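You operate a simulated robot arm through the tools that you are given. There is no shell and no other tool.

Carry out the task below with a simulated robot arm. There is one attempt and no reset: what you move stays moved.

Task
Heat the kettle as the tea tin says, then pour the brown mug about two thirds full.
Fine: press HEAT once, wait till the kettle lamp is out before you pour; kettle back on its base; the other mug stays empty. Set down upright: kettle.

It is judged by the outcome, as a careful person would: the job done as asked, and still so three seconds after it is handed in. It fails if anything else is knocked over, pushed out of place, dropped, spilled or broken.

Robot
A 7-joint arm with a two-finger parallel gripper, fixed in place. Base frame: the origin is on the floor under the middle of its stand, x ahead of it, y to its left, z up; the work surface is at about z = 914. Units: mm, degrees, N and s.
It reaches about 1479 mm from its shoulder. Its first joint turns from -166.0 to 166.0 degrees. Payload 4.4 kg.
The tool frame sits at the grasp point between the pads (the TCP): z along the fingers, y along the line on which they close. The tips reach 23 mm beyond it. Largest opening 94 mm; finger width 38, thickness 10; the body of the gripper, 54 by 96 mm, starts 39 mm behind the TCP.
Orientation is told as [roll, pitch, yaw] about the base's x, y, z axes, in that order, counted from this pose: with the fingers straight down and closing along the base's y, the tool's x points along the base's -x, its y along +y and its z along -z.

Tools
- The arm moves only by the tool apply_moves. Its argument "series" is a list of rows, each an object (a shift or turn left out is 0, a gripper value left out holds the last) with "claw": the gripper command, from -1 (shut) to 1 (fully open), values between in proportion; "delta_pos": the shift along the base's x, y, z in mm, a list of three; "rot": the turn, a rotation vector about the base's x, y, z in degrees, a list of three. In form: [{"claw": claw, "delta_pos": [dx, dy, dz], "rot": [ax, ay, az]}, ...]. A call has 1 to 20 rows; each row shifts and turns the commanded pose from where the row before left it. Rows are played at 5 a second. More than 50 mm and 8.6 degrees between two rows, or a gripper value outside its range, and nothing of the call is played. Where a pose cannot be reached the arm comes as near as it can. A force on the tool above 40 N (or 10 N above the force at the start of the call, whichever is more), or a blocked arm, ends the call early, and 0.2 s more pass. Each finger travels about 72 mm/s and halts on what it meets, pressing with about 25 N; the grip force reading is that of the motor and also rises with nothing between the fingers. The clock runs only during rows and for 0.2 s after the last one: add rows that do not move to give the fingers time. The reply holds the time, the measured pose of the TCP, the force on the tool along the base axes, the opening and the grip force, in the units named above and with some noise, with the torque about the TCP (base axes, N m) and any sound that the robot's microphone picked up.
- Cameras (640 x 400 px; columns grow to the right, rows downward): "scene" is fixed at [393.3, -506, 1523.9]; the picture's right is [0.74, -0.67, 0.00], its down [-0.25, -0.28, -0.93] and it looks along [0.62, 0.69, -0.37] (base axes); focal length 334 px, centre (320, 200). "wrist" rides on the gripper at [86, 16, -74] in the tool frame; the picture's right is [-0.18, 0.98, 0.00], its down [-0.58, -0.11, -0.81] and it looks along [-0.79, -0.15, 0.59] (tool axes); focal length 243 px, centre (320, 200). There is no depth. A picture from a camera that has moved, and an enlarged one, comes with that camera's place and axes in the base frame and with its lens. The place of the scene camera against the robot may be out by one fixed shift of up to 25 mm in any direction.
- snapshot(camera): a new picture of that camera. The clock stands still meanwhile.
- zoom(camera, box): a new picture of the part [left, top, right, bottom] of that camera's present view, enlarged. The clock stands still meanwhile.
- close_job(): hands the job in; it is judged then, once.

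Places have to be worked out from the pictures, the camera data and where the tool is seen. Open the gripper and draw the arm clear of the work before you hand the job in, unless the task says otherwise.

The tools are called after "Emit:" by a JSON object that holds its "fn" and its "kwargs". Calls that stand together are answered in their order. apply_moves: Moves the arm, as the interface text tells. Its arguments: {"type":"object","properties":{"series":{"type":"array","items":{"type":"object","properties":{"claw":{"type":"number"},"delta_pos":{"type":"array","items":{"type":"number"}},"rot":{"type":"array","items":{"type":"number"}}}}}},"required":["series"]} The other tools are called the same way: snapshot (camera) takes a picture; zoom (camera, box) takes an enlarged picture of a part of a camera's view; close_job () hands the job in.

At the start:

```text
t: 0.0
tcp_pos: [645.6, 58.8, 1474.4]
ee_rot: [-0.1, 0.0, -0.1]
ft_force: [0.3, 0.3, 0.3]
torque: [-0.01, -0.01, -0.01]
grip_width: 93.9
gripper_force: 0.0
```

scene: 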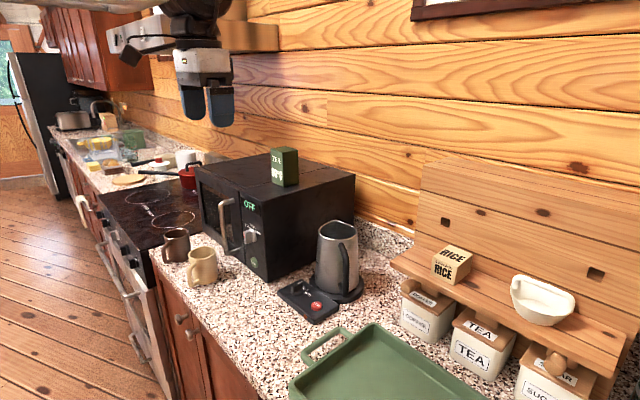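
wrist: 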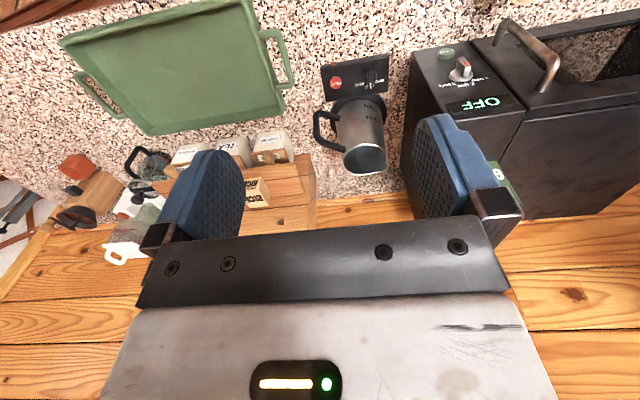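

I'll start by enlarging the tea tin, the kettle panel and the mugs to read what they say.

Emit:
{"fn": "zoom", "kwargs": {"camera": "scene", "box": [250, 130, 320, 200]}}

Emit:
{"fn": "zoom", "kwargs": {"camera": "scene", "box": [260, 210, 380, 330]}}

Emit:
{"fn": "zoom", "kwargs": {"camera": "scene", "box": [140, 210, 240, 300]}}

Emit:
{"fn": "zoom", "kwargs": {"camera": "wrist", "box": [300, 40, 420, 190]}}

```text
5.71 times, centred on (285, 165) of scene
camera zoom: at [393.3, -506.0, 1523.9], right [0.74, -0.67, 0.0], down [-0.25, -0.28, -0.93], along [0.62, 0.69, -0.37], focal length 1909 px, centre (520, 400)
```

zoom: 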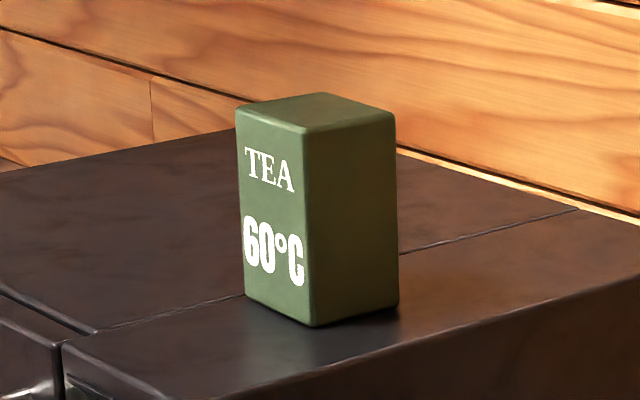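

```text
3.33 times, centred on (320, 270) of scene
camera zoom: at [393.3, -506.0, 1523.9], right [0.74, -0.67, 0.0], down [-0.25, -0.28, -0.93], along [0.62, 0.69, -0.37], focal length 1114 px, centre (320, -33)
```

zoom: 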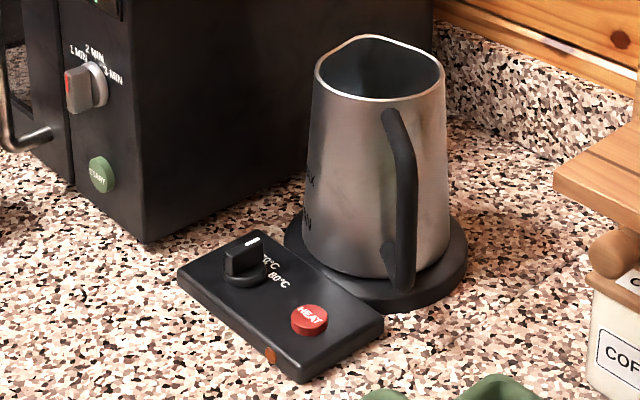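

```text
4.44 times, centred on (190, 255) of scene
camera zoom: at [393.3, -506.0, 1523.9], right [0.74, -0.67, 0.0], down [-0.25, -0.28, -0.93], along [0.62, 0.69, -0.37], focal length 1485 px, centre (898, -44)
```

zoom: 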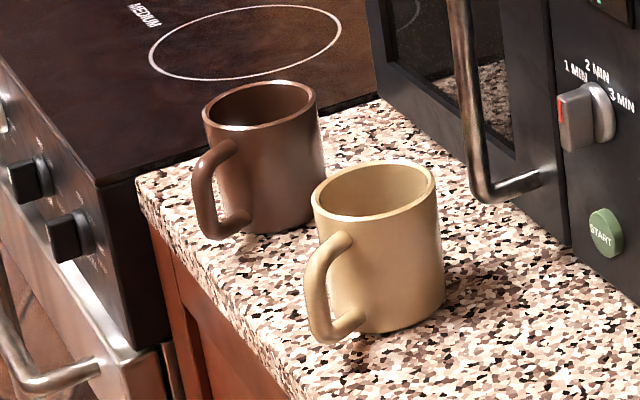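

```text
2.67 times, centred on (360, 115) of wrist
camera zoom: at [559.3, 73.1, 1549.1], right [0.18, 0.98, 0.0], down [0.58, -0.11, 0.81], along [0.79, -0.15, -0.59], focal length 647 px, centre (213, 427)
```

zoom: 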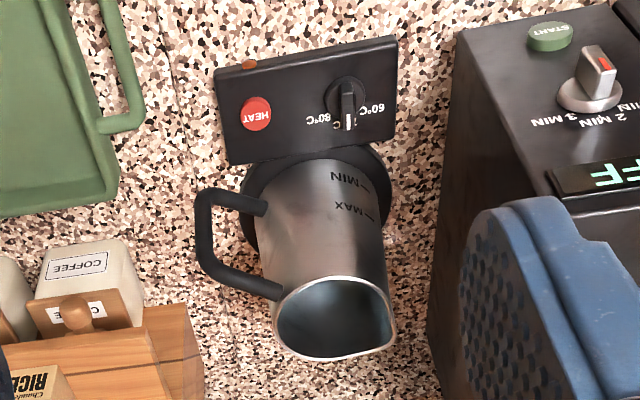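

The tin says 60 °C. Next I'm enlarging the kettle's panel to see where the dial points now.

Emit:
{"fn": "zoom", "kwargs": {"camera": "scene", "box": [270, 270, 350, 330]}}

Emit:
{"fn": "zoom", "kwargs": {"camera": "wrist", "box": [315, 50, 395, 110]}}

```text
6.67 times, centred on (310, 300) of scene
camera zoom: at [393.3, -506.0, 1523.9], right [0.74, -0.67, 0.0], down [-0.25, -0.28, -0.93], along [0.62, 0.69, -0.37], focal length 2228 px, centre (387, -467)
```

zoom: 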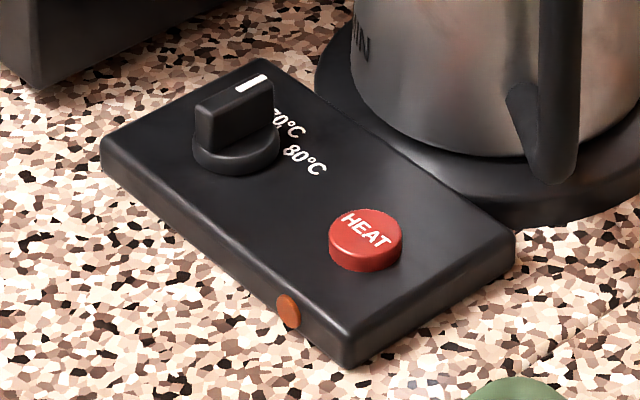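

```text
6.67 times, centred on (355, 80) of wrist
camera zoom: at [559.3, 73.1, 1549.1], right [0.18, 0.98, 0.0], down [0.58, -0.11, 0.81], along [0.79, -0.15, -0.59], focal length 1618 px, centre (87, 1000)
```

zoom: 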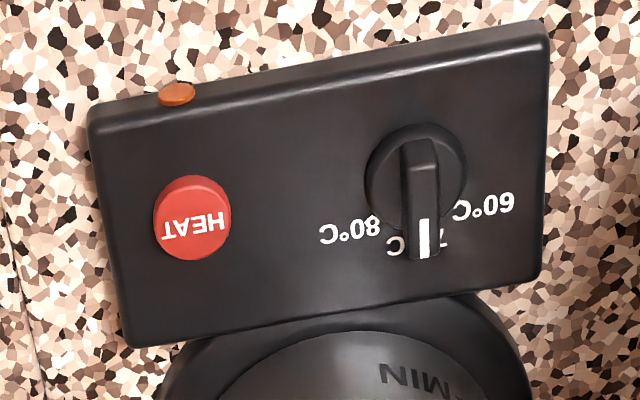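

The dial points at 70 °C and the lamp is dark, so the dial has to be turned to 60. I'm moving down and forward for a closer look at the panel (knob judged at about (884, 138), HEAT at about (880, 55)).

Emit:
{"fn": "apply_moves", "kwargs": {"series": [{"delta_pos": [10, 7, -44]}, {"delta_pos": [10, 7, -44]}, {"delta_pos": [10, 7, -44]}, {"delta_pos": [10, 7, -44]}, {"delta_pos": [10, 7, -44]}, {"delta_pos": [10, 7, -44]}, {"delta_pos": [10, 7, -44]}, {"delta_pos": [5, 7, -44]}, {}]}}

Emit:
{"fn": "snapshot", "kwargs": {"camera": "wrist"}}

Emit:
{"fn": "snapshot", "kwargs": {"camera": "scene"}}

```text
t: 2.0
tcp_pos: [720.0, 116.4, 1124.1]
ee_rot: [0.0, 0.0, 0.0]
ft_force: [0.7, -0.7, 0.4]
torque: [0.01, -0.03, 0.04]
grip_width: 94.0
gripper_force: 0.0
```

```text
taken
camera wrist: at [634.1, 130.5, 1197.6], right [0.18, 0.98, 0.0], down [0.58, -0.11, 0.81], along [0.79, -0.15, -0.59], focal length 243 px, centre (320, 200)
```

wrist: 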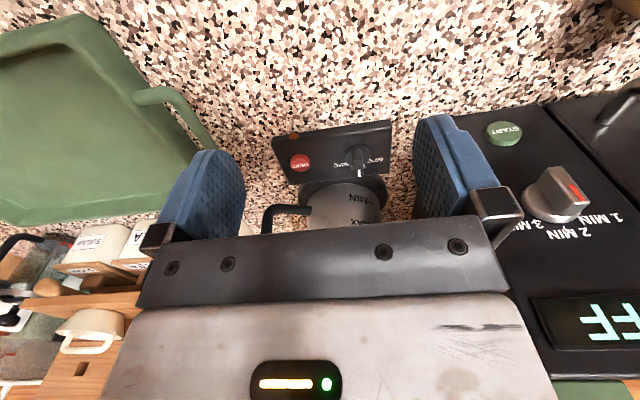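

```text
taken
```

scene: 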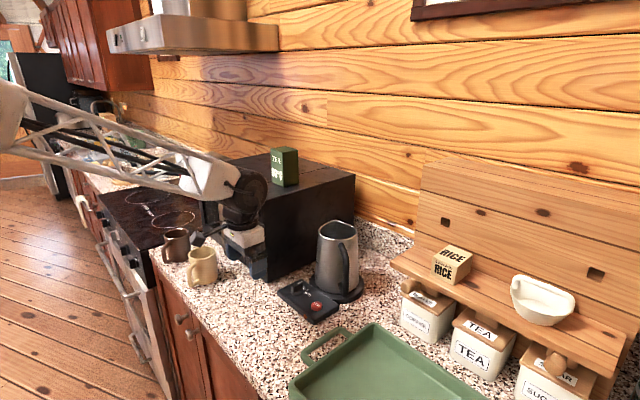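

The panel is in view between the fingers; I'm enlarging it to measure it.

Emit:
{"fn": "zoom", "kwargs": {"camera": "wrist", "box": [260, 110, 400, 198]}}

```text
4.55 times, centred on (330, 154) of wrist
camera zoom: at [634.1, 130.5, 1197.6], right [0.18, 0.98, 0.0], down [0.58, -0.11, 0.81], along [0.79, -0.15, -0.59], focal length 1103 px, centre (274, 409)
```

zoom: 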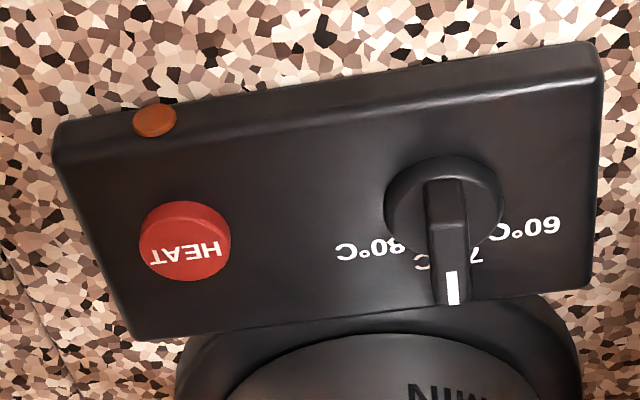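

From two views the HEAT top comes out at about (891, 54, 936) and the knob axis near (887, 138), with 60 °C about 45° counter-clockwise from 70 (towards +y). I'm moving closer and half closing the gripper for a sharper look.

Emit:
{"fn": "apply_moves", "kwargs": {"series": [{"claw": 0, "delta_pos": [23, 7, -38]}, {"claw": 0, "delta_pos": [23, 7, -38]}, {"claw": 0, "delta_pos": [24, 7, -38]}, {"claw": 0}]}}

Emit:
{"fn": "snapshot", "kwargs": {"camera": "wrist"}}

Emit:
{"fn": "zoom", "kwargs": {"camera": "scene", "box": [230, 220, 350, 330]}}

```text
t: 3.0
tcp_pos: [789.2, 137.0, 1007.4]
ee_rot: [0.1, 0.0, 0.0]
ft_force: [-0.7, -0.6, -0.4]
torque: [-0.02, 0.0, -0.01]
grip_width: 46.9
gripper_force: 0.0
```

```text
taken
camera wrist: at [703.9, 152.1, 1081.7], right [0.18, 0.98, 0.0], down [0.58, -0.11, 0.81], along [0.79, -0.15, -0.59], focal length 243 px, centre (320, 200)
```

wrist: 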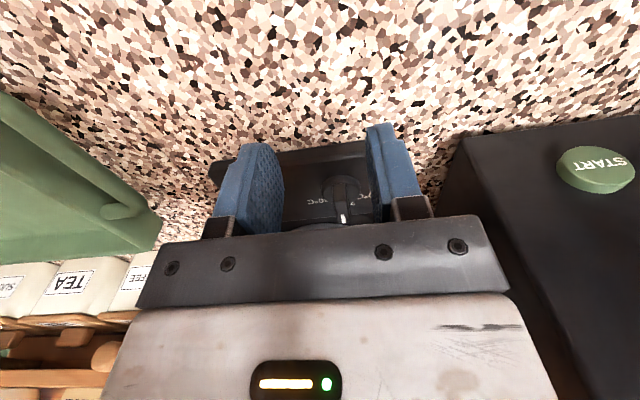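

```text
3.64 times, centred on (290, 275) of scene
camera zoom: at [393.3, -506.0, 1523.9], right [0.74, -0.67, 0.0], down [-0.25, -0.28, -0.93], along [0.62, 0.69, -0.37], focal length 1215 px, centre (429, -73)
```

zoom: 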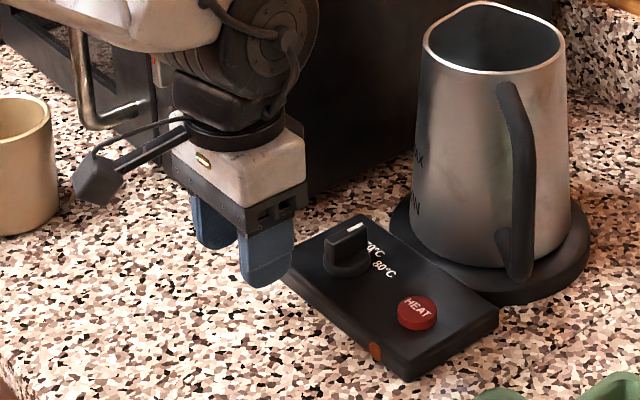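

I'm enlarging the knob in this closer view to fix its axis and height.

Emit:
{"fn": "zoom", "kwargs": {"camera": "wrist", "box": [270, 130, 390, 230]}}

```text
4.00 times, centred on (330, 180) of wrist
camera zoom: at [703.9, 152.1, 1081.7], right [0.18, 0.98, 0.0], down [0.58, -0.11, 0.81], along [0.79, -0.15, -0.59], focal length 970 px, centre (280, 280)
```

zoom: 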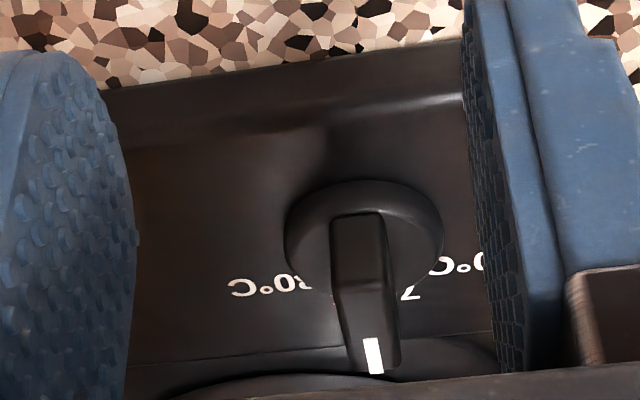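

The disc axis sits at (886, 139), the bar top at z≈964 and the bar lies along x. Before turning it I need the kettle's exact outline, because a rotated gripper body would pass close to it, so I'm going back up to view the kettle.

Emit:
{"fn": "apply_moves", "kwargs": {"series": [{"claw": 1, "delta_pos": [-12, -10, 47]}, {"claw": 1, "delta_pos": [-12, -10, 47]}, {"claw": 1, "delta_pos": [-12, -10, 47]}, {"claw": 1, "delta_pos": [-12, -10, 47]}, {"claw": 1, "delta_pos": [-12, -10, 47]}, {"claw": 1, "delta_pos": [-10, -10, 47]}, {}]}}

Emit:
{"fn": "zoom", "kwargs": {"camera": "wrist", "box": [250, 80, 450, 205]}}

Emit:
{"fn": "snapshot", "kwargs": {"camera": "wrist"}}

```text
t: 4.6
tcp_pos: [721.2, 77.1, 1291.7]
ee_rot: [0.0, 0.0, 0.0]
ft_force: [0.3, 0.1, -0.3]
torque: [0.01, -0.02, 0.0]
grip_width: 93.9
gripper_force: 0.0
```

```text
3.20 times, centred on (350, 142) of wrist
camera zoom: at [635.9, 90.3, 1365.4], right [0.18, 0.98, 0.0], down [0.58, -0.11, 0.81], along [0.79, -0.15, -0.59], focal length 776 px, centre (224, 384)
```

zoom: 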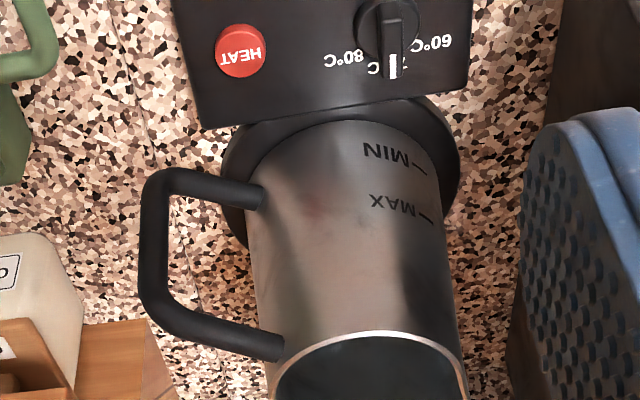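

```text
taken
camera wrist: at [635.9, 90.3, 1365.4], right [0.18, 0.98, 0.0], down [0.58, -0.11, 0.81], along [0.79, -0.15, -0.59], focal length 243 px, centre (320, 200)
```

wrist: 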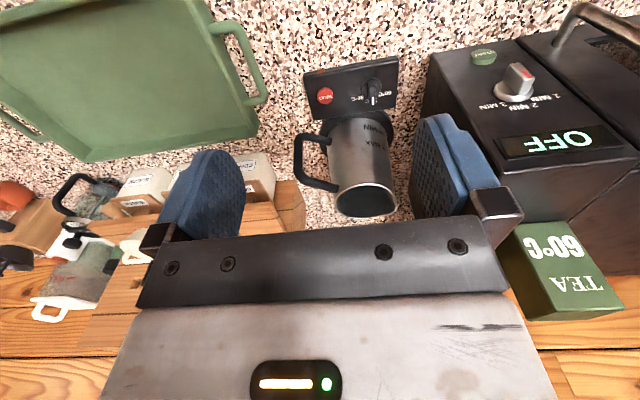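

Kettle axis is about (1008, 107), body radius about 66 at the bottom and 54 at the rim. I'll grip the knob with the tool tilted 15° back, away from the kettle, and hover above it first.

Emit:
{"fn": "apply_moves", "kwargs": {"series": [{"claw": 0, "delta_pos": [23, 9, -38], "rot": [0, -7.5, 0]}, {"claw": 0, "delta_pos": [23, 9, -38], "rot": [0, -7.5, 0]}, {"claw": 0, "delta_pos": [23, 9, -38]}, {"claw": 0, "delta_pos": [23, 9, -38]}, {"claw": 0, "delta_pos": [23, 9, -38]}, {"claw": 0, "delta_pos": [23, 9, -38]}, {"claw": 0, "delta_pos": [25, 8, -44]}, {"claw": 0}]}}

Emit:
{"fn": "snapshot", "kwargs": {"camera": "wrist"}}

Emit:
{"fn": "zoom", "kwargs": {"camera": "scene", "box": [240, 210, 360, 330]}}

```text
refused: row 7 steps farther than a row can; nothing moved
```

```text
taken
camera wrist: at [635.9, 90.3, 1365.4], right [0.18, 0.98, 0.0], down [0.58, -0.11, 0.81], along [0.79, -0.15, -0.59], focal length 243 px, centre (320, 200)
```

wrist: 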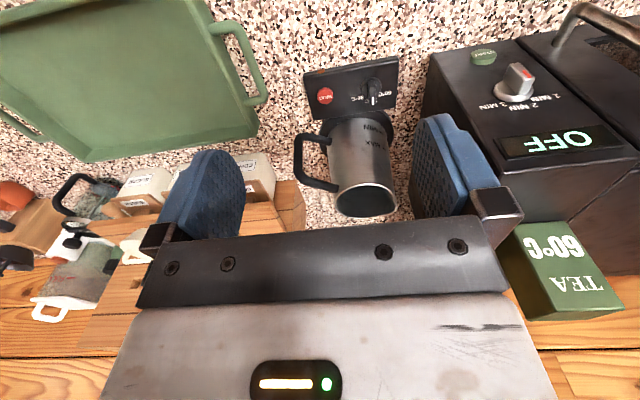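

```text
3.33 times, centred on (300, 270) of scene
camera zoom: at [393.3, -506.0, 1523.9], right [0.74, -0.67, 0.0], down [-0.25, -0.28, -0.93], along [0.62, 0.69, -0.37], focal length 1114 px, centre (387, -33)
```

zoom: 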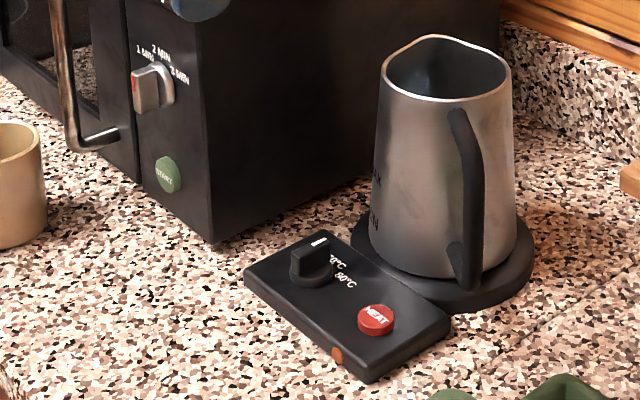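

The last row was too long and nothing moved; I'm repeating the same approach with shorter rows.

Emit:
{"fn": "apply_moves", "kwargs": {"series": [{"claw": 0, "delta_pos": [20, 8, -35], "rot": [0, -7.5, 0]}, {"claw": 0, "delta_pos": [20, 8, -35], "rot": [0, -7.5, 0]}, {"claw": 0, "delta_pos": [20, 8, -35]}, {"claw": 0, "delta_pos": [20, 8, -35]}, {"claw": 0, "delta_pos": [20, 8, -35]}, {"claw": 0, "delta_pos": [20, 8, -35]}, {"claw": 0, "delta_pos": [21, 7, -35]}, {"claw": 0, "delta_pos": [21, 7, -35]}, {"claw": 0}]}}

Emit:
{"fn": "snapshot", "kwargs": {"camera": "wrist"}}

Emit:
{"fn": "zoom", "kwargs": {"camera": "scene", "box": [240, 210, 360, 330]}}

```text
t: 6.6
tcp_pos: [881.0, 135.4, 1011.4]
ee_rot: [0.0, -15.0, 0.0]
ft_force: [0.3, -0.6, -0.2]
torque: [0.03, -0.03, -0.04]
grip_width: 46.8
gripper_force: 0.0
```

```text
taken
camera wrist: at [779.8, 150.2, 1060.2], right [0.18, 0.98, 0.05], down [0.35, -0.11, 0.93], along [0.92, -0.15, -0.37], focal length 243 px, centre (320, 200)
```

wrist: 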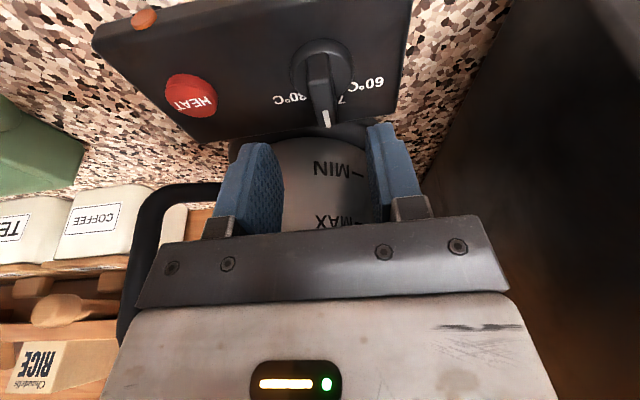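

```text
3.33 times, centred on (300, 270) of scene
camera zoom: at [393.3, -506.0, 1523.9], right [0.74, -0.67, 0.0], down [-0.25, -0.28, -0.93], along [0.62, 0.69, -0.37], focal length 1114 px, centre (387, -33)
```

zoom: 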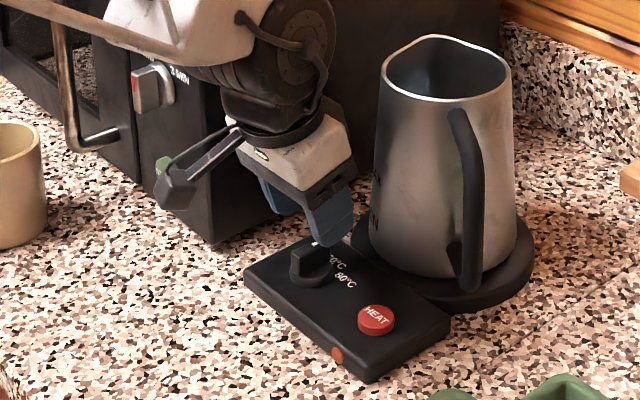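

The fingers straddle the knob as planned; I'm lowering to z≈967 (tips just above the dial's disc) and closing on the bar.

Emit:
{"fn": "apply_moves", "kwargs": {"series": [{"claw": 0, "delta_pos": [3, 3, -22]}, {"claw": 0, "delta_pos": [0, 0, -22]}, {"claw": 0}]}}

Emit:
{"fn": "zoom", "kwargs": {"camera": "wrist", "box": [220, 80, 420, 220]}}

Emit:
{"fn": "zoom", "kwargs": {"camera": "scene", "box": [240, 240, 350, 330]}}

```text
t: 7.4
tcp_pos: [884.9, 140.1, 967.3]
ee_rot: [0.0, -15.1, 0.0]
ft_force: [-0.3, 0.2, -0.1]
torque: [0.01, 0.0, -0.02]
grip_width: 47.2
gripper_force: 0.0
```

```text
2.86 times, centred on (320, 150) of wrist
camera zoom: at [782.3, 154.0, 1017.0], right [0.18, 0.98, 0.05], down [0.35, -0.11, 0.93], along [0.92, -0.15, -0.37], focal length 693 px, centre (320, 343)
```

zoom: 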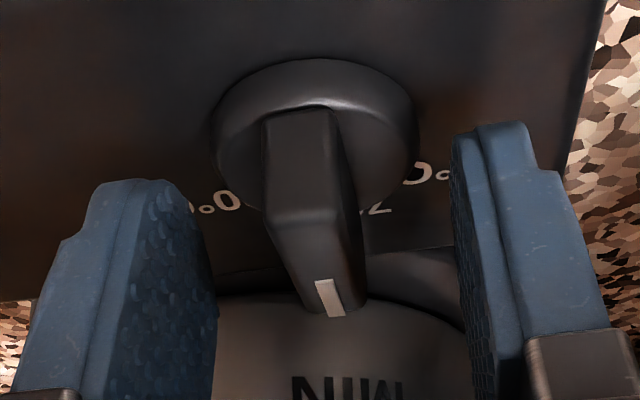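

```text
4.44 times, centred on (295, 285) of scene
camera zoom: at [393.3, -506.0, 1523.9], right [0.74, -0.67, 0.0], down [-0.25, -0.28, -0.93], along [0.62, 0.69, -0.37], focal length 1485 px, centre (431, -178)
```

zoom: 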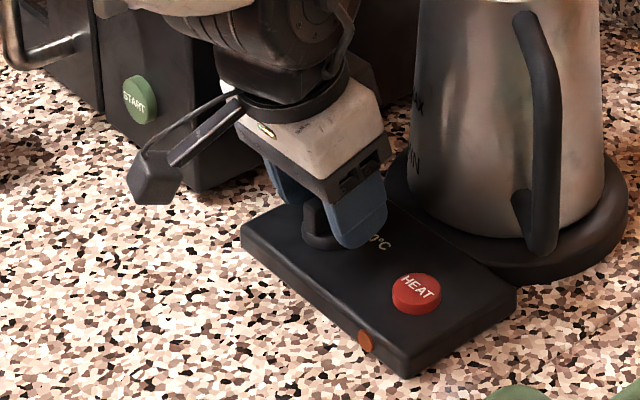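

No contact so far and the bar stands between the pads. I'm nudging 1 mm towards −y and closing gently.

Emit:
{"fn": "apply_moves", "kwargs": {"series": [{"claw": 0, "delta_pos": [0, -1, 0]}, {"claw": -0.6}, {"claw": -1}, {"claw": -1}, {"claw": -1}]}}

Emit:
{"fn": "zoom", "kwargs": {"camera": "wrist", "box": [220, 80, 420, 220]}}

```text
t: 8.7
tcp_pos: [884.6, 140.2, 970.3]
ee_rot: [0.1, -15.1, 0.0]
ft_force: [-8.1, 3.7, 4.0]
torque: [-0.26, -0.2, 0.0]
grip_width: 12.3
gripper_force: 44.8
stopped in row 5: the force on the tool passed its limit at 41 N (the readings are from after the stop); the commanded pose is now the measured one
```

```text
2.86 times, centred on (320, 150) of wrist
camera zoom: at [782.8, 154.2, 1018.9], right [0.18, 0.98, 0.05], down [0.35, -0.11, 0.93], along [0.92, -0.15, -0.36], focal length 693 px, centre (320, 343)
```

zoom: 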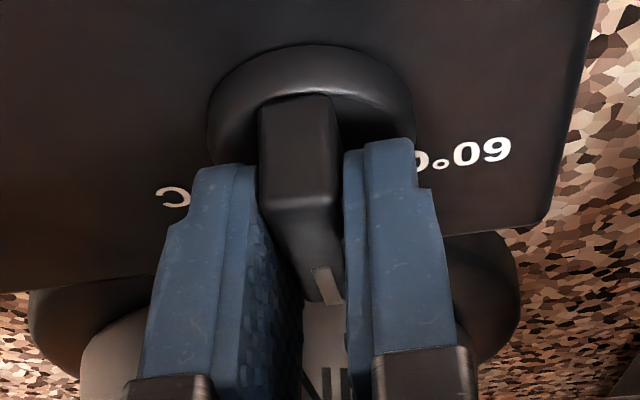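

The bar is gripped (12.3 mm), but closing pushed the tool up about 3 mm, so the tips were probably touching the disc. I'm loosening, rising 3 mm and closing again.

Emit:
{"fn": "apply_moves", "kwargs": {"series": [{"claw": -0.5}, {"claw": -0.5, "delta_pos": [0, -1, 3]}, {"claw": -0.5}]}}

Emit:
{"fn": "zoom", "kwargs": {"camera": "wrist", "box": [220, 80, 420, 220]}}

```text
t: 9.5
tcp_pos: [884.8, 137.8, 972.1]
ee_rot: [0.0, -15.1, 0.0]
ft_force: [0.3, -0.3, -0.1]
torque: [0.01, 0.01, -0.03]
grip_width: 23.7
gripper_force: 0.1
```

```text
2.86 times, centred on (320, 150) of wrist
camera zoom: at [783.0, 152.5, 1021.5], right [0.18, 0.98, 0.05], down [0.35, -0.11, 0.93], along [0.92, -0.15, -0.36], focal length 693 px, centre (320, 343)
```

zoom: 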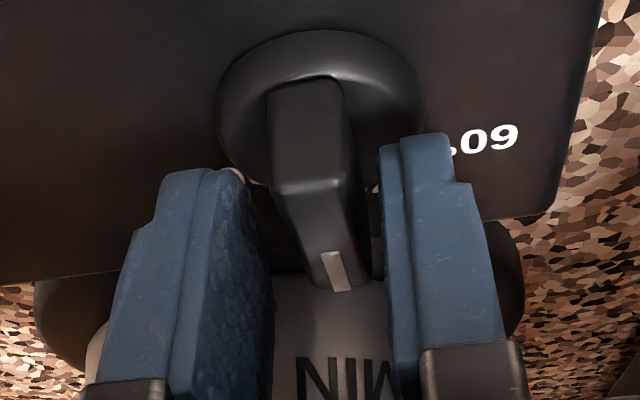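

Free and without force now; closing again.

Emit:
{"fn": "apply_moves", "kwargs": {"series": [{"claw": -0.7}, {"claw": -0.75}, {"claw": -0.8}, {"claw": -0.8}]}}

```text
t: 10.5
tcp_pos: [884.0, 138.5, 973.1]
ee_rot: [0.0, -15.2, 0.0]
ft_force: [1.2, 13.2, -1.8]
torque: [0.08, -0.18, -0.04]
grip_width: 15.2
gripper_force: 6.2
```

The +y finger meets the bar first (13 N sideways), so I'm shifting 1 mm to +y and closing further.

Emit:
{"fn": "apply_moves", "kwargs": {"series": [{"claw": -0.8, "delta_pos": [0, 1, 0]}, {"claw": -0.9}, {"claw": -0.9}]}}

Emit:
{"fn": "zoom", "kwargs": {"camera": "wrist", "box": [220, 80, 420, 220]}}

```text
t: 11.3
tcp_pos: [884.8, 139.6, 972.8]
ee_rot: [0.0, -15.2, 0.0]
ft_force: [5.0, 9.4, -2.1]
torque: [0.04, 0.11, -0.01]
grip_width: 12.5
gripper_force: 44.8
```

```text
2.86 times, centred on (320, 150) of wrist
camera zoom: at [783.0, 154.2, 1021.5], right [0.18, 0.98, 0.05], down [0.35, -0.11, 0.93], along [0.92, -0.15, -0.36], focal length 693 px, centre (320, 343)
```

zoom: 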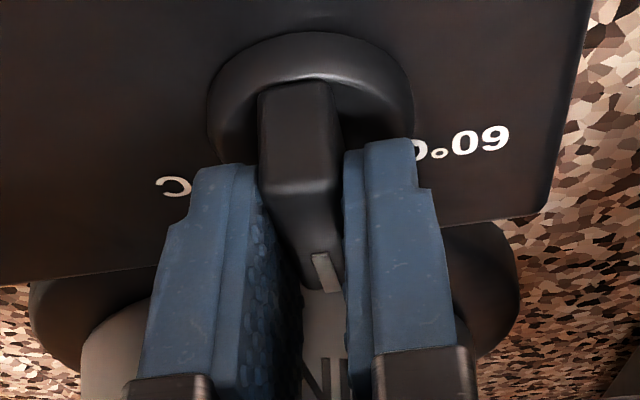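

The bar is held (12.5 mm). I'm turning it counter-clockwise by 22° first and checking the forces.

Emit:
{"fn": "apply_moves", "kwargs": {"series": [{"claw": -0.9, "delta_pos": [0, 0.5, 0], "rot": [0, 0, 5.5]}, {"claw": -0.9, "rot": [0, 0, 5.5]}, {"claw": -0.9, "rot": [0, 0, 5.5]}, {"claw": -0.9, "rot": [0, 0, 5.5]}, {"claw": -0.9}]}}

Emit:
{"fn": "snapshot", "kwargs": {"camera": "wrist"}}

Emit:
{"fn": "zoom", "kwargs": {"camera": "scene", "box": [240, 210, 360, 330]}}

```text
t: 12.5
tcp_pos: [884.4, 138.4, 972.1]
ee_rot: [0.1, -15.1, 22.0]
ft_force: [13.5, -13.7, -12.5]
torque: [0.22, -1.54, -0.02]
grip_width: 12.4
gripper_force: 45.4
```

```text
taken
camera wrist: at [784.5, 114.5, 1021.6], right [-0.2, 0.98, 0.05], down [0.37, 0.03, 0.93], along [0.91, 0.21, -0.36], focal length 243 px, centre (320, 200)
```

wrist: 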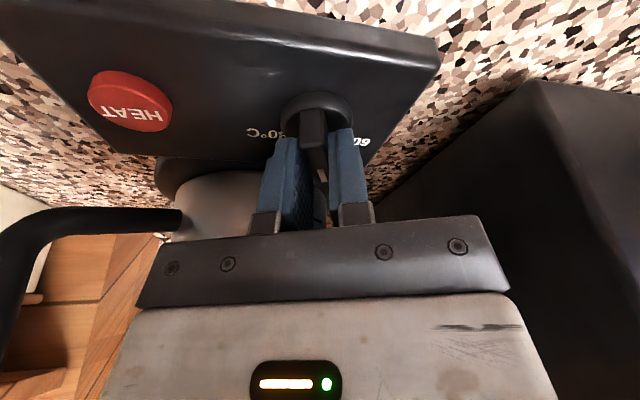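

```text
3.33 times, centred on (300, 270) of scene
camera zoom: at [393.3, -506.0, 1523.9], right [0.74, -0.67, 0.0], down [-0.25, -0.28, -0.93], along [0.62, 0.69, -0.37], focal length 1114 px, centre (387, -33)
```

zoom: 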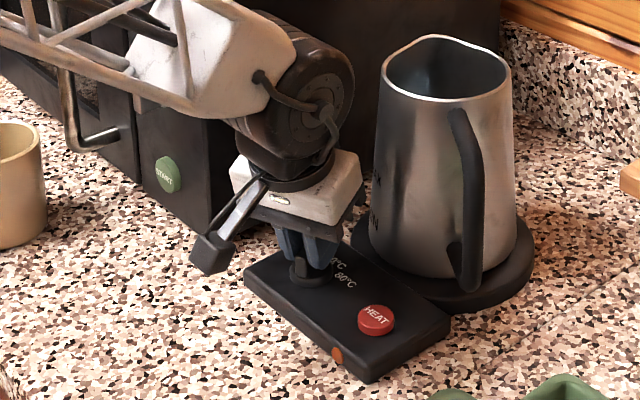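

The knob turns with the gripper. The side force suggests its axis is about 5 mm further ahead than the TCP, so I'll follow that arc for the remaining 23°.

Emit:
{"fn": "apply_moves", "kwargs": {"series": [{"claw": -0.9, "delta_pos": [0.3, -1.5, 0], "rot": [0, 0, 5.75]}, {"claw": -0.9, "delta_pos": [0.3, -0.8, 0], "rot": [0, 0, 5.75]}, {"claw": -0.9, "delta_pos": [0.4, -0.8, 0], "rot": [0, 0, 5.75]}, {"claw": -0.9, "delta_pos": [0.4, -0.7, 0], "rot": [0, 0, 5.75]}, {"claw": -0.9}]}}

Emit:
{"fn": "snapshot", "kwargs": {"camera": "wrist"}}

Emit:
{"fn": "zoom", "kwargs": {"camera": "scene", "box": [240, 210, 360, 330]}}

```text
t: 13.4
tcp_pos: [885.0, 139.9, 972.5]
ee_rot: [0.1, -15.0, 42.0]
ft_force: [-3.9, 10.8, -1.1]
torque: [-0.09, -0.13, 0.01]
grip_width: 12.3
gripper_force: 44.7
stopped in row 4: the force on the tool passed its limit at 44 N (the readings are from after the stop); the commanded pose is now the measured one
```

```text
taken
camera wrist: at [798.8, 81.0, 1021.7], right [-0.53, 0.85, 0.05], down [0.34, 0.15, 0.93], along [0.78, 0.51, -0.36], focal length 243 px, centre (320, 200)
```

wrist: 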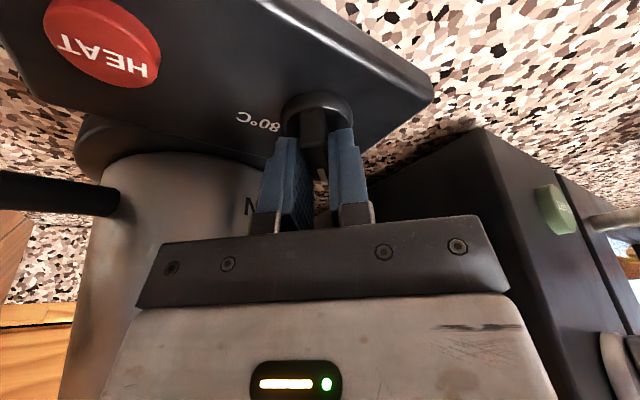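

```text
3.33 times, centred on (300, 270) of scene
camera zoom: at [393.3, -506.0, 1523.9], right [0.74, -0.67, 0.0], down [-0.25, -0.28, -0.93], along [0.62, 0.69, -0.37], focal length 1114 px, centre (387, -33)
```

zoom: 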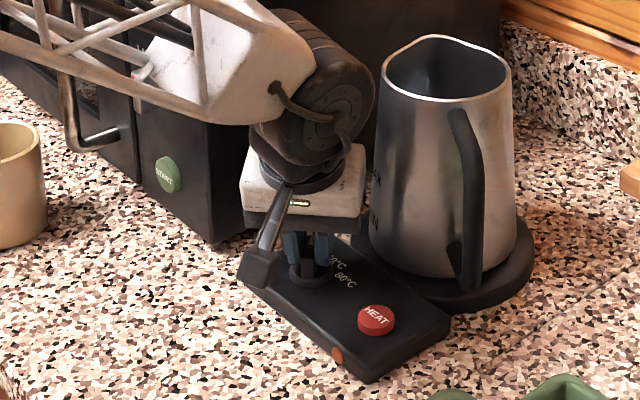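

The turn stopped at 42° on the force limit, perhaps at the dial's end stop. I'm opening, rising straight up and looking at where the mark points.

Emit:
{"fn": "apply_moves", "kwargs": {"series": [{"claw": -0.5}, {"claw": -0.2}, {"claw": -0.2}, {"claw": -0.2, "delta_pos": [0, 0, 30]}, {"claw": -0.2, "delta_pos": [-20, -10, 40]}, {"claw": -0.2, "delta_pos": [-30, -10, 30]}, {}]}}

Emit:
{"fn": "snapshot", "kwargs": {"camera": "wrist"}}

Emit:
{"fn": "zoom", "kwargs": {"camera": "scene", "box": [270, 270, 350, 330]}}

```text
t: 15.0
tcp_pos: [838.8, 116.5, 1072.5]
ee_rot: [0.3, -15.1, 42.0]
ft_force: [0.9, -1.2, -0.8]
torque: [-0.02, 0.02, 0.0]
grip_width: 37.6
gripper_force: 0.1
```

```text
taken
camera wrist: at [752.4, 56.8, 1120.9], right [-0.53, 0.85, 0.05], down [0.34, 0.15, 0.93], along [0.78, 0.51, -0.36], focal length 243 px, centre (320, 200)
```

wrist: 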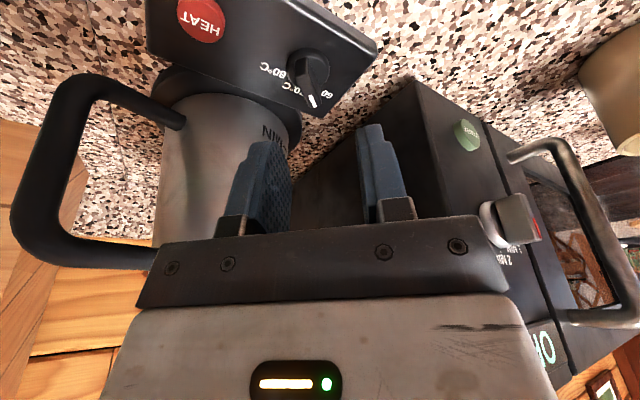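

```text
6.67 times, centred on (310, 300) of scene
camera zoom: at [393.3, -506.0, 1523.9], right [0.74, -0.67, 0.0], down [-0.25, -0.28, -0.93], along [0.62, 0.69, -0.37], focal length 2228 px, centre (387, -467)
```

zoom: 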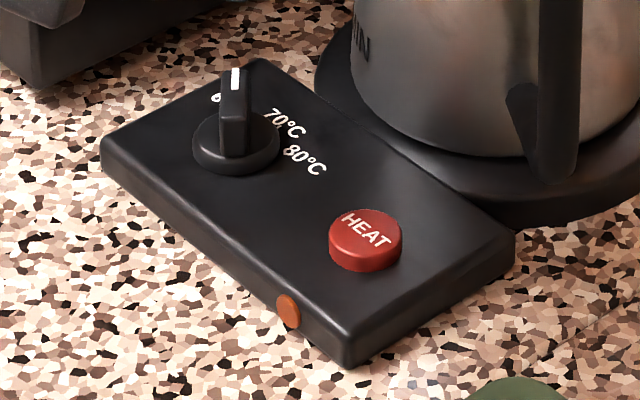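

The mark now points towards 60; I'm enlarging the wrist view to check the alignment.

Emit:
{"fn": "zoom", "kwargs": {"camera": "wrist", "box": [250, 30, 370, 120]}}

```text
4.44 times, centred on (310, 75) of wrist
camera zoom: at [752.4, 56.8, 1120.9], right [-0.53, 0.85, 0.05], down [0.34, 0.15, 0.93], along [0.78, 0.51, -0.36], focal length 1078 px, centre (364, 756)
```

zoom: 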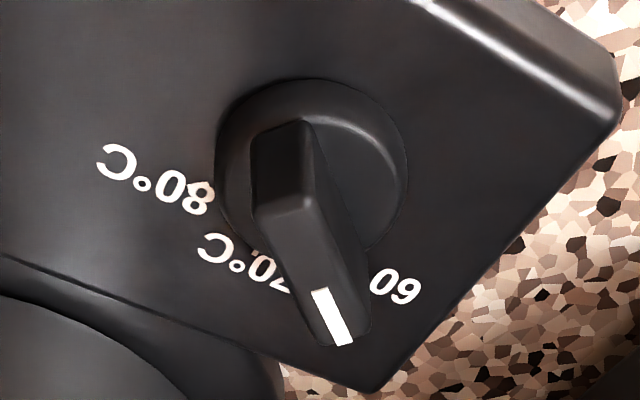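

The dial is on 60 °C (bar measured at about 45–48°, in line with the label). Next I straighten the tool, close the fingers and hover over HEAT at about (891, 54).

Emit:
{"fn": "apply_moves", "kwargs": {"series": [{"claw": -0.6, "rot": [0, 0, -8.4]}, {"claw": -1, "rot": [0, 0, -8.4]}, {"claw": -1, "rot": [0, 0, -8.4]}, {"claw": -1, "rot": [0, 0, -8.4]}, {"claw": -1, "rot": [0, 0, -8.4]}, {"claw": -1, "rot": [0, 7.5, 0]}, {"claw": -1, "rot": [0, 7.5, 0]}, {"claw": -1, "delta_pos": [26, -30, -20]}, {"claw": -1, "delta_pos": [26, -32, -20]}, {"claw": -1, "delta_pos": [0, 0, -35]}, {}]}}

Emit:
{"fn": "zoom", "kwargs": {"camera": "wrist", "box": [220, 60, 460, 220]}}

Emit:
{"fn": "zoom", "kwargs": {"camera": "scene", "box": [240, 210, 360, 330]}}

```text
t: 17.4
tcp_pos: [886.1, 57.5, 999.0]
ee_rot: [0.1, -0.2, 0.0]
ft_force: [-0.4, 0.1, -0.9]
torque: [-0.02, -0.03, 0.02]
grip_width: 0.0
gripper_force: 25.1
```

```text
2.50 times, centred on (340, 140) of wrist
camera zoom: at [801.3, 72.1, 1071.9], right [0.18, 0.98, 0.0], down [0.58, -0.11, 0.81], along [0.79, -0.15, -0.59], focal length 606 px, centre (270, 350)
```

zoom: 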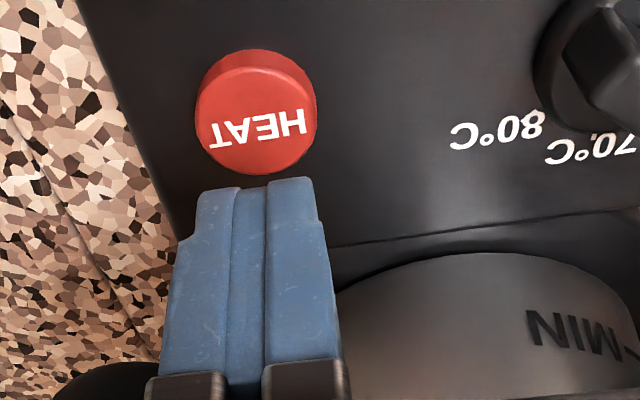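

```text
3.33 times, centred on (300, 270) of scene
camera zoom: at [393.3, -506.0, 1523.9], right [0.74, -0.67, 0.0], down [-0.25, -0.28, -0.93], along [0.62, 0.69, -0.37], focal length 1114 px, centre (387, -33)
```

zoom: 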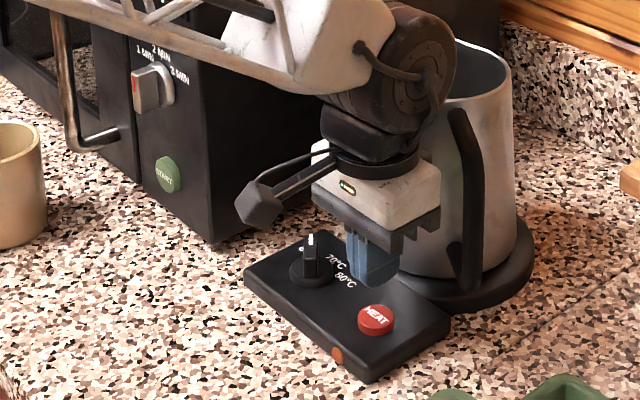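

The dial mark is on 60 in both views, and HEAT's top is at about (890, 53, 936). I'm centring over it and descending to just above.

Emit:
{"fn": "apply_moves", "kwargs": {"series": [{"claw": -1, "delta_pos": [3.5, -4, -10]}, {"claw": -1, "delta_pos": [0, 0, -10]}, {"claw": -1, "delta_pos": [0, 0, -9]}, {}]}}

Emit:
{"fn": "zoom", "kwargs": {"camera": "wrist", "box": [220, 60, 460, 220]}}

Emit:
{"fn": "zoom", "kwargs": {"camera": "scene", "box": [270, 260, 350, 320]}}

```text
t: 18.4
tcp_pos: [891.0, 53.8, 968.1]
ee_rot: [0.1, -0.1, 0.1]
ft_force: [-0.3, -0.6, -0.1]
torque: [0.02, 0.02, 0.02]
grip_width: 0.1
gripper_force: 24.9
```

```text
2.50 times, centred on (340, 140) of wrist
camera zoom: at [806.1, 66.5, 1043.6], right [0.18, 0.98, 0.0], down [0.58, -0.11, 0.81], along [0.79, -0.15, -0.59], focal length 606 px, centre (270, 350)
```

zoom: 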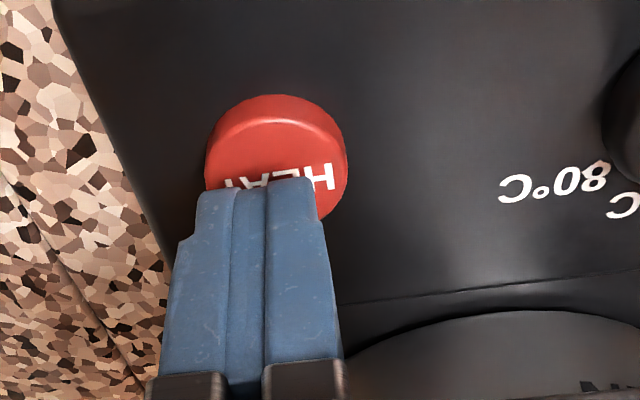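

```text
6.67 times, centred on (310, 290) of scene
camera zoom: at [393.3, -506.0, 1523.9], right [0.74, -0.67, 0.0], down [-0.25, -0.28, -0.93], along [0.62, 0.69, -0.37], focal length 2228 px, centre (387, -400)
```

zoom: 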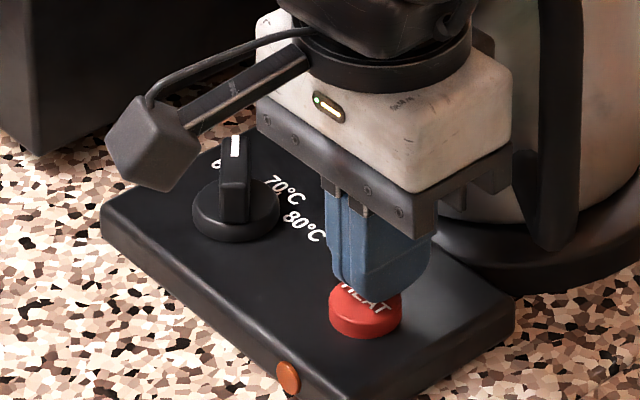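

The fingertips hover just above HEAT, slightly off to +x/−y. I'm correcting by (−4, +3) and pressing down in small steps.

Emit:
{"fn": "apply_moves", "kwargs": {"series": [{"claw": -1, "delta_pos": [-4, 3, 0]}, {"claw": -1, "delta_pos": [0, 0, -3]}, {"claw": -1, "delta_pos": [0, 0, -3]}, {"claw": -1, "delta_pos": [0, 0, -2]}, {"claw": -1}]}}

Emit:
{"fn": "zoom", "kwargs": {"camera": "scene", "box": [270, 260, 350, 320]}}

```text
t: 19.6
tcp_pos: [886.4, 56.1, 961.2]
ee_rot: [0.2, 0.0, 0.0]
ft_force: [-1.1, -0.2, 2.8]
torque: [0.0, 0.02, -0.02]
grip_width: 0.0
gripper_force: 24.6
heard: click
```

```text
6.67 times, centred on (310, 290) of scene
camera zoom: at [393.3, -506.0, 1523.9], right [0.74, -0.67, 0.0], down [-0.25, -0.28, -0.93], along [0.62, 0.69, -0.37], focal length 2228 px, centre (387, -400)
```

zoom: 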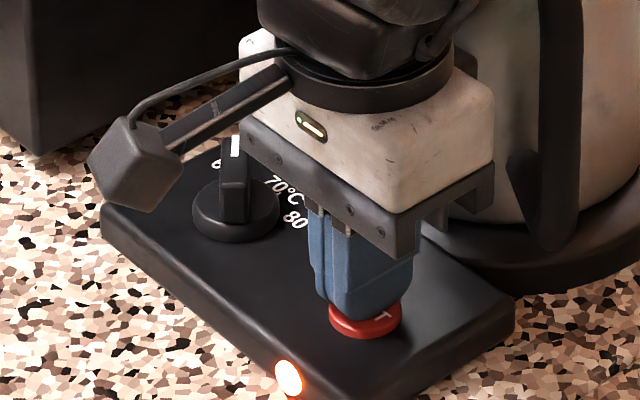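

A click was heard and the lamp is lit. I'm lifting straight off the button, then going over to survey the mugs while the kettle heats.

Emit:
{"fn": "apply_moves", "kwargs": {"series": [{"claw": -1, "delta_pos": [0, 0, 20]}, {"claw": -1, "delta_pos": [0, 0, 45]}, {"claw": -1, "delta_pos": [0, 0, 45]}, {"claw": -1, "delta_pos": [0, 0, 45]}, {"claw": -1, "delta_pos": [0, 0, 45]}, {"claw": 1, "delta_pos": [-30, 35, 0]}, {"claw": 1, "delta_pos": [-30, 35, 0]}, {"claw": 1, "delta_pos": [-30, 35, 0]}, {"claw": 1, "delta_pos": [-30, 35, 0]}, {"claw": 1, "delta_pos": [-30, 35, 0]}, {"claw": 1, "delta_pos": [-30, 35, 0]}, {"claw": 1, "delta_pos": [-30, 35, 0]}, {"claw": 1, "delta_pos": [-30, 35, 0]}, {"claw": 1, "delta_pos": [-30, 35, 5]}, {"claw": 1, "delta_pos": [-30, 35, 5]}, {"claw": 1, "delta_pos": [-30, 35, 5]}, {"claw": 1, "delta_pos": [-25, 35, 5]}, {}]}}

Emit:
{"fn": "snapshot", "kwargs": {"camera": "wrist"}}

Emit:
{"fn": "snapshot", "kwargs": {"camera": "scene"}}

```text
t: 23.4
tcp_pos: [533.8, 479.0, 1182.0]
ee_rot: [0.1, -0.1, 0.1]
ft_force: [-0.1, 0.1, 0.2]
torque: [-0.01, -0.02, -0.03]
grip_width: 94.2
gripper_force: 0.0
```

```text
taken
camera wrist: at [447.8, 492.8, 1255.5], right [0.18, 0.98, 0.0], down [0.58, -0.11, 0.81], along [0.79, -0.15, -0.59], focal length 243 px, centre (320, 200)
```

wrist: 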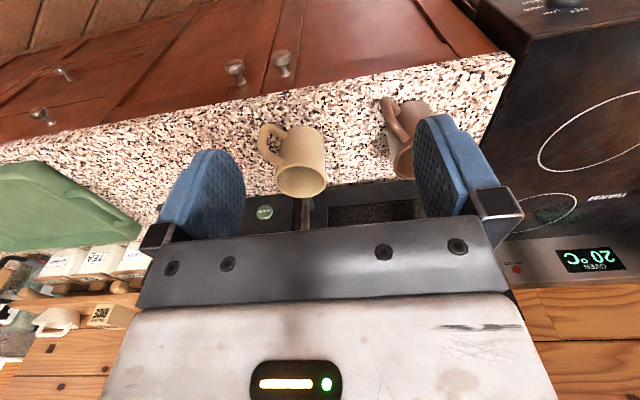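

```text
taken
```

scene: 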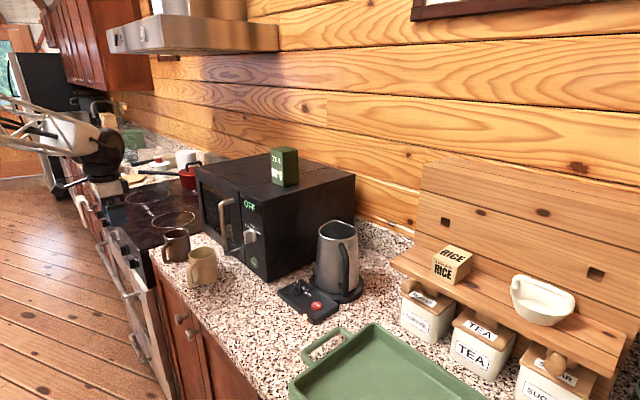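

The brown mug is partly hidden by a finger. I'm checking the lamp and shifting 70 mm in +y to see the mug whole.

Emit:
{"fn": "zoom", "kwargs": {"camera": "wrist", "box": [240, 90, 420, 210]}}

Emit:
{"fn": "zoom", "kwargs": {"camera": "scene", "box": [270, 210, 370, 330]}}

Emit:
{"fn": "apply_moves", "kwargs": {"series": [{"claw": 1, "delta_pos": [0, 35, 0]}, {"claw": 1, "delta_pos": [0, 35, 0]}, {}]}}

Emit:
{"fn": "snapshot", "kwargs": {"camera": "wrist"}}

```text
3.33 times, centred on (330, 150) of wrist
camera zoom: at [447.8, 492.8, 1255.5], right [0.18, 0.98, 0.0], down [0.58, -0.11, 0.81], along [0.79, -0.15, -0.59], focal length 809 px, centre (287, 367)
```

zoom: 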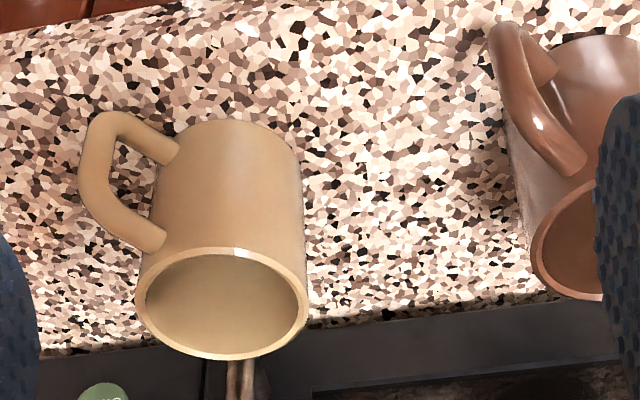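

```text
3.33 times, centred on (320, 270) of scene
camera zoom: at [393.3, -506.0, 1523.9], right [0.74, -0.67, 0.0], down [-0.25, -0.28, -0.93], along [0.62, 0.69, -0.37], focal length 1114 px, centre (320, -33)
```

zoom: 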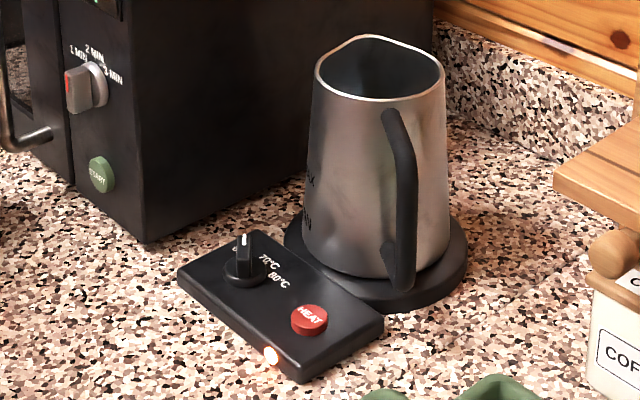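

```text
t: 24.2
tcp_pos: [534.2, 544.8, 1182.3]
ee_rot: [0.2, -0.2, -0.1]
ft_force: [0.0, -0.4, -0.4]
torque: [0.03, 0.0, 0.03]
grip_width: 94.2
gripper_force: 0.1
```

```text
taken
camera wrist: at [448.3, 559.9, 1256.8], right [0.18, 0.98, 0.0], down [0.58, -0.11, 0.81], along [0.79, -0.15, -0.59], focal length 243 px, centre (320, 200)
```

wrist: 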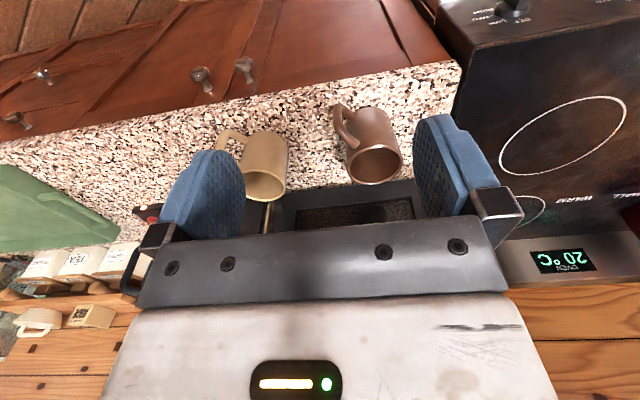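

Emit:
{"fn": "zoom", "kwargs": {"camera": "wrist", "box": [230, 90, 410, 210]}}

```text
3.33 times, centred on (320, 150) of wrist
camera zoom: at [448.3, 559.9, 1256.8], right [0.18, 0.98, 0.0], down [0.58, -0.11, 0.81], along [0.79, -0.15, -0.59], focal length 809 px, centre (320, 367)
```

zoom: 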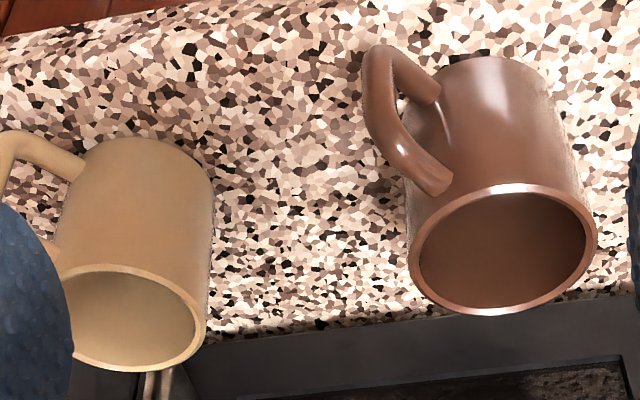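

Mug rims measured: brown centre about (720, 592), rim z≈1003; beige about (731, 411). The lamp is still lit, so I'm carrying the open gripper back past the microwave to get ready for the kettle handle, then looking again.

Emit:
{"fn": "apply_moves", "kwargs": {"series": [{"claw": 1, "delta_pos": [5, -45, 10]}, {"claw": 1, "delta_pos": [5, -45, 10]}, {"claw": 1, "delta_pos": [5, -45, 10]}, {"claw": 1, "delta_pos": [5, -45, 10]}, {"claw": 1, "delta_pos": [5, -45, 10]}, {"claw": 1, "delta_pos": [5, -45, 10]}, {"claw": 1, "delta_pos": [15, -45, 5]}, {"claw": 1, "delta_pos": [20, -44, 5]}, {"claw": 1, "delta_pos": [20, -44, 0]}, {"claw": 1, "delta_pos": [20, -44, 0]}, {"claw": 1, "delta_pos": [20, -44, 0]}, {"claw": 1, "delta_pos": [20, -44, 0]}, {"claw": 1, "delta_pos": [20, -44, 0]}, {"claw": 1, "delta_pos": [0, -46, 0]}, {}]}}

Emit:
{"fn": "snapshot", "kwargs": {"camera": "wrist"}}

Emit:
{"fn": "zoom", "kwargs": {"camera": "scene", "box": [270, 210, 370, 330]}}

```text
t: 27.4
tcp_pos: [698.0, -78.7, 1251.7]
ee_rot: [0.2, -0.1, 0.1]
ft_force: [0.7, 0.1, 0.1]
torque: [0.02, 0.02, 0.0]
grip_width: 94.0
gripper_force: 0.1
```

```text
taken
camera wrist: at [612.4, -63.2, 1325.9], right [0.18, 0.98, 0.0], down [0.58, -0.11, 0.81], along [0.79, -0.15, -0.59], focal length 243 px, centre (320, 200)
```

wrist: 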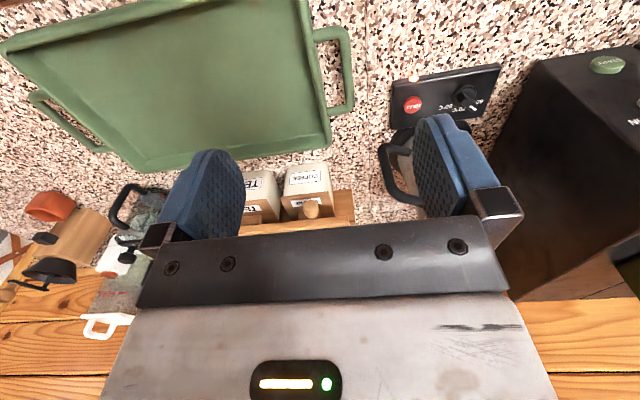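

```text
3.33 times, centred on (320, 270) of scene
camera zoom: at [393.3, -506.0, 1523.9], right [0.74, -0.67, 0.0], down [-0.25, -0.28, -0.93], along [0.62, 0.69, -0.37], focal length 1114 px, centre (320, -33)
```

zoom: 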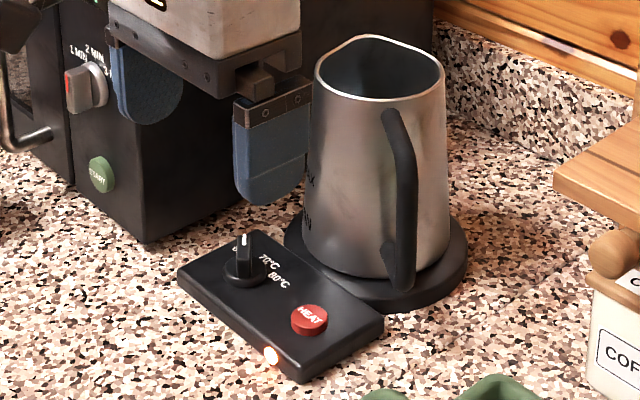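

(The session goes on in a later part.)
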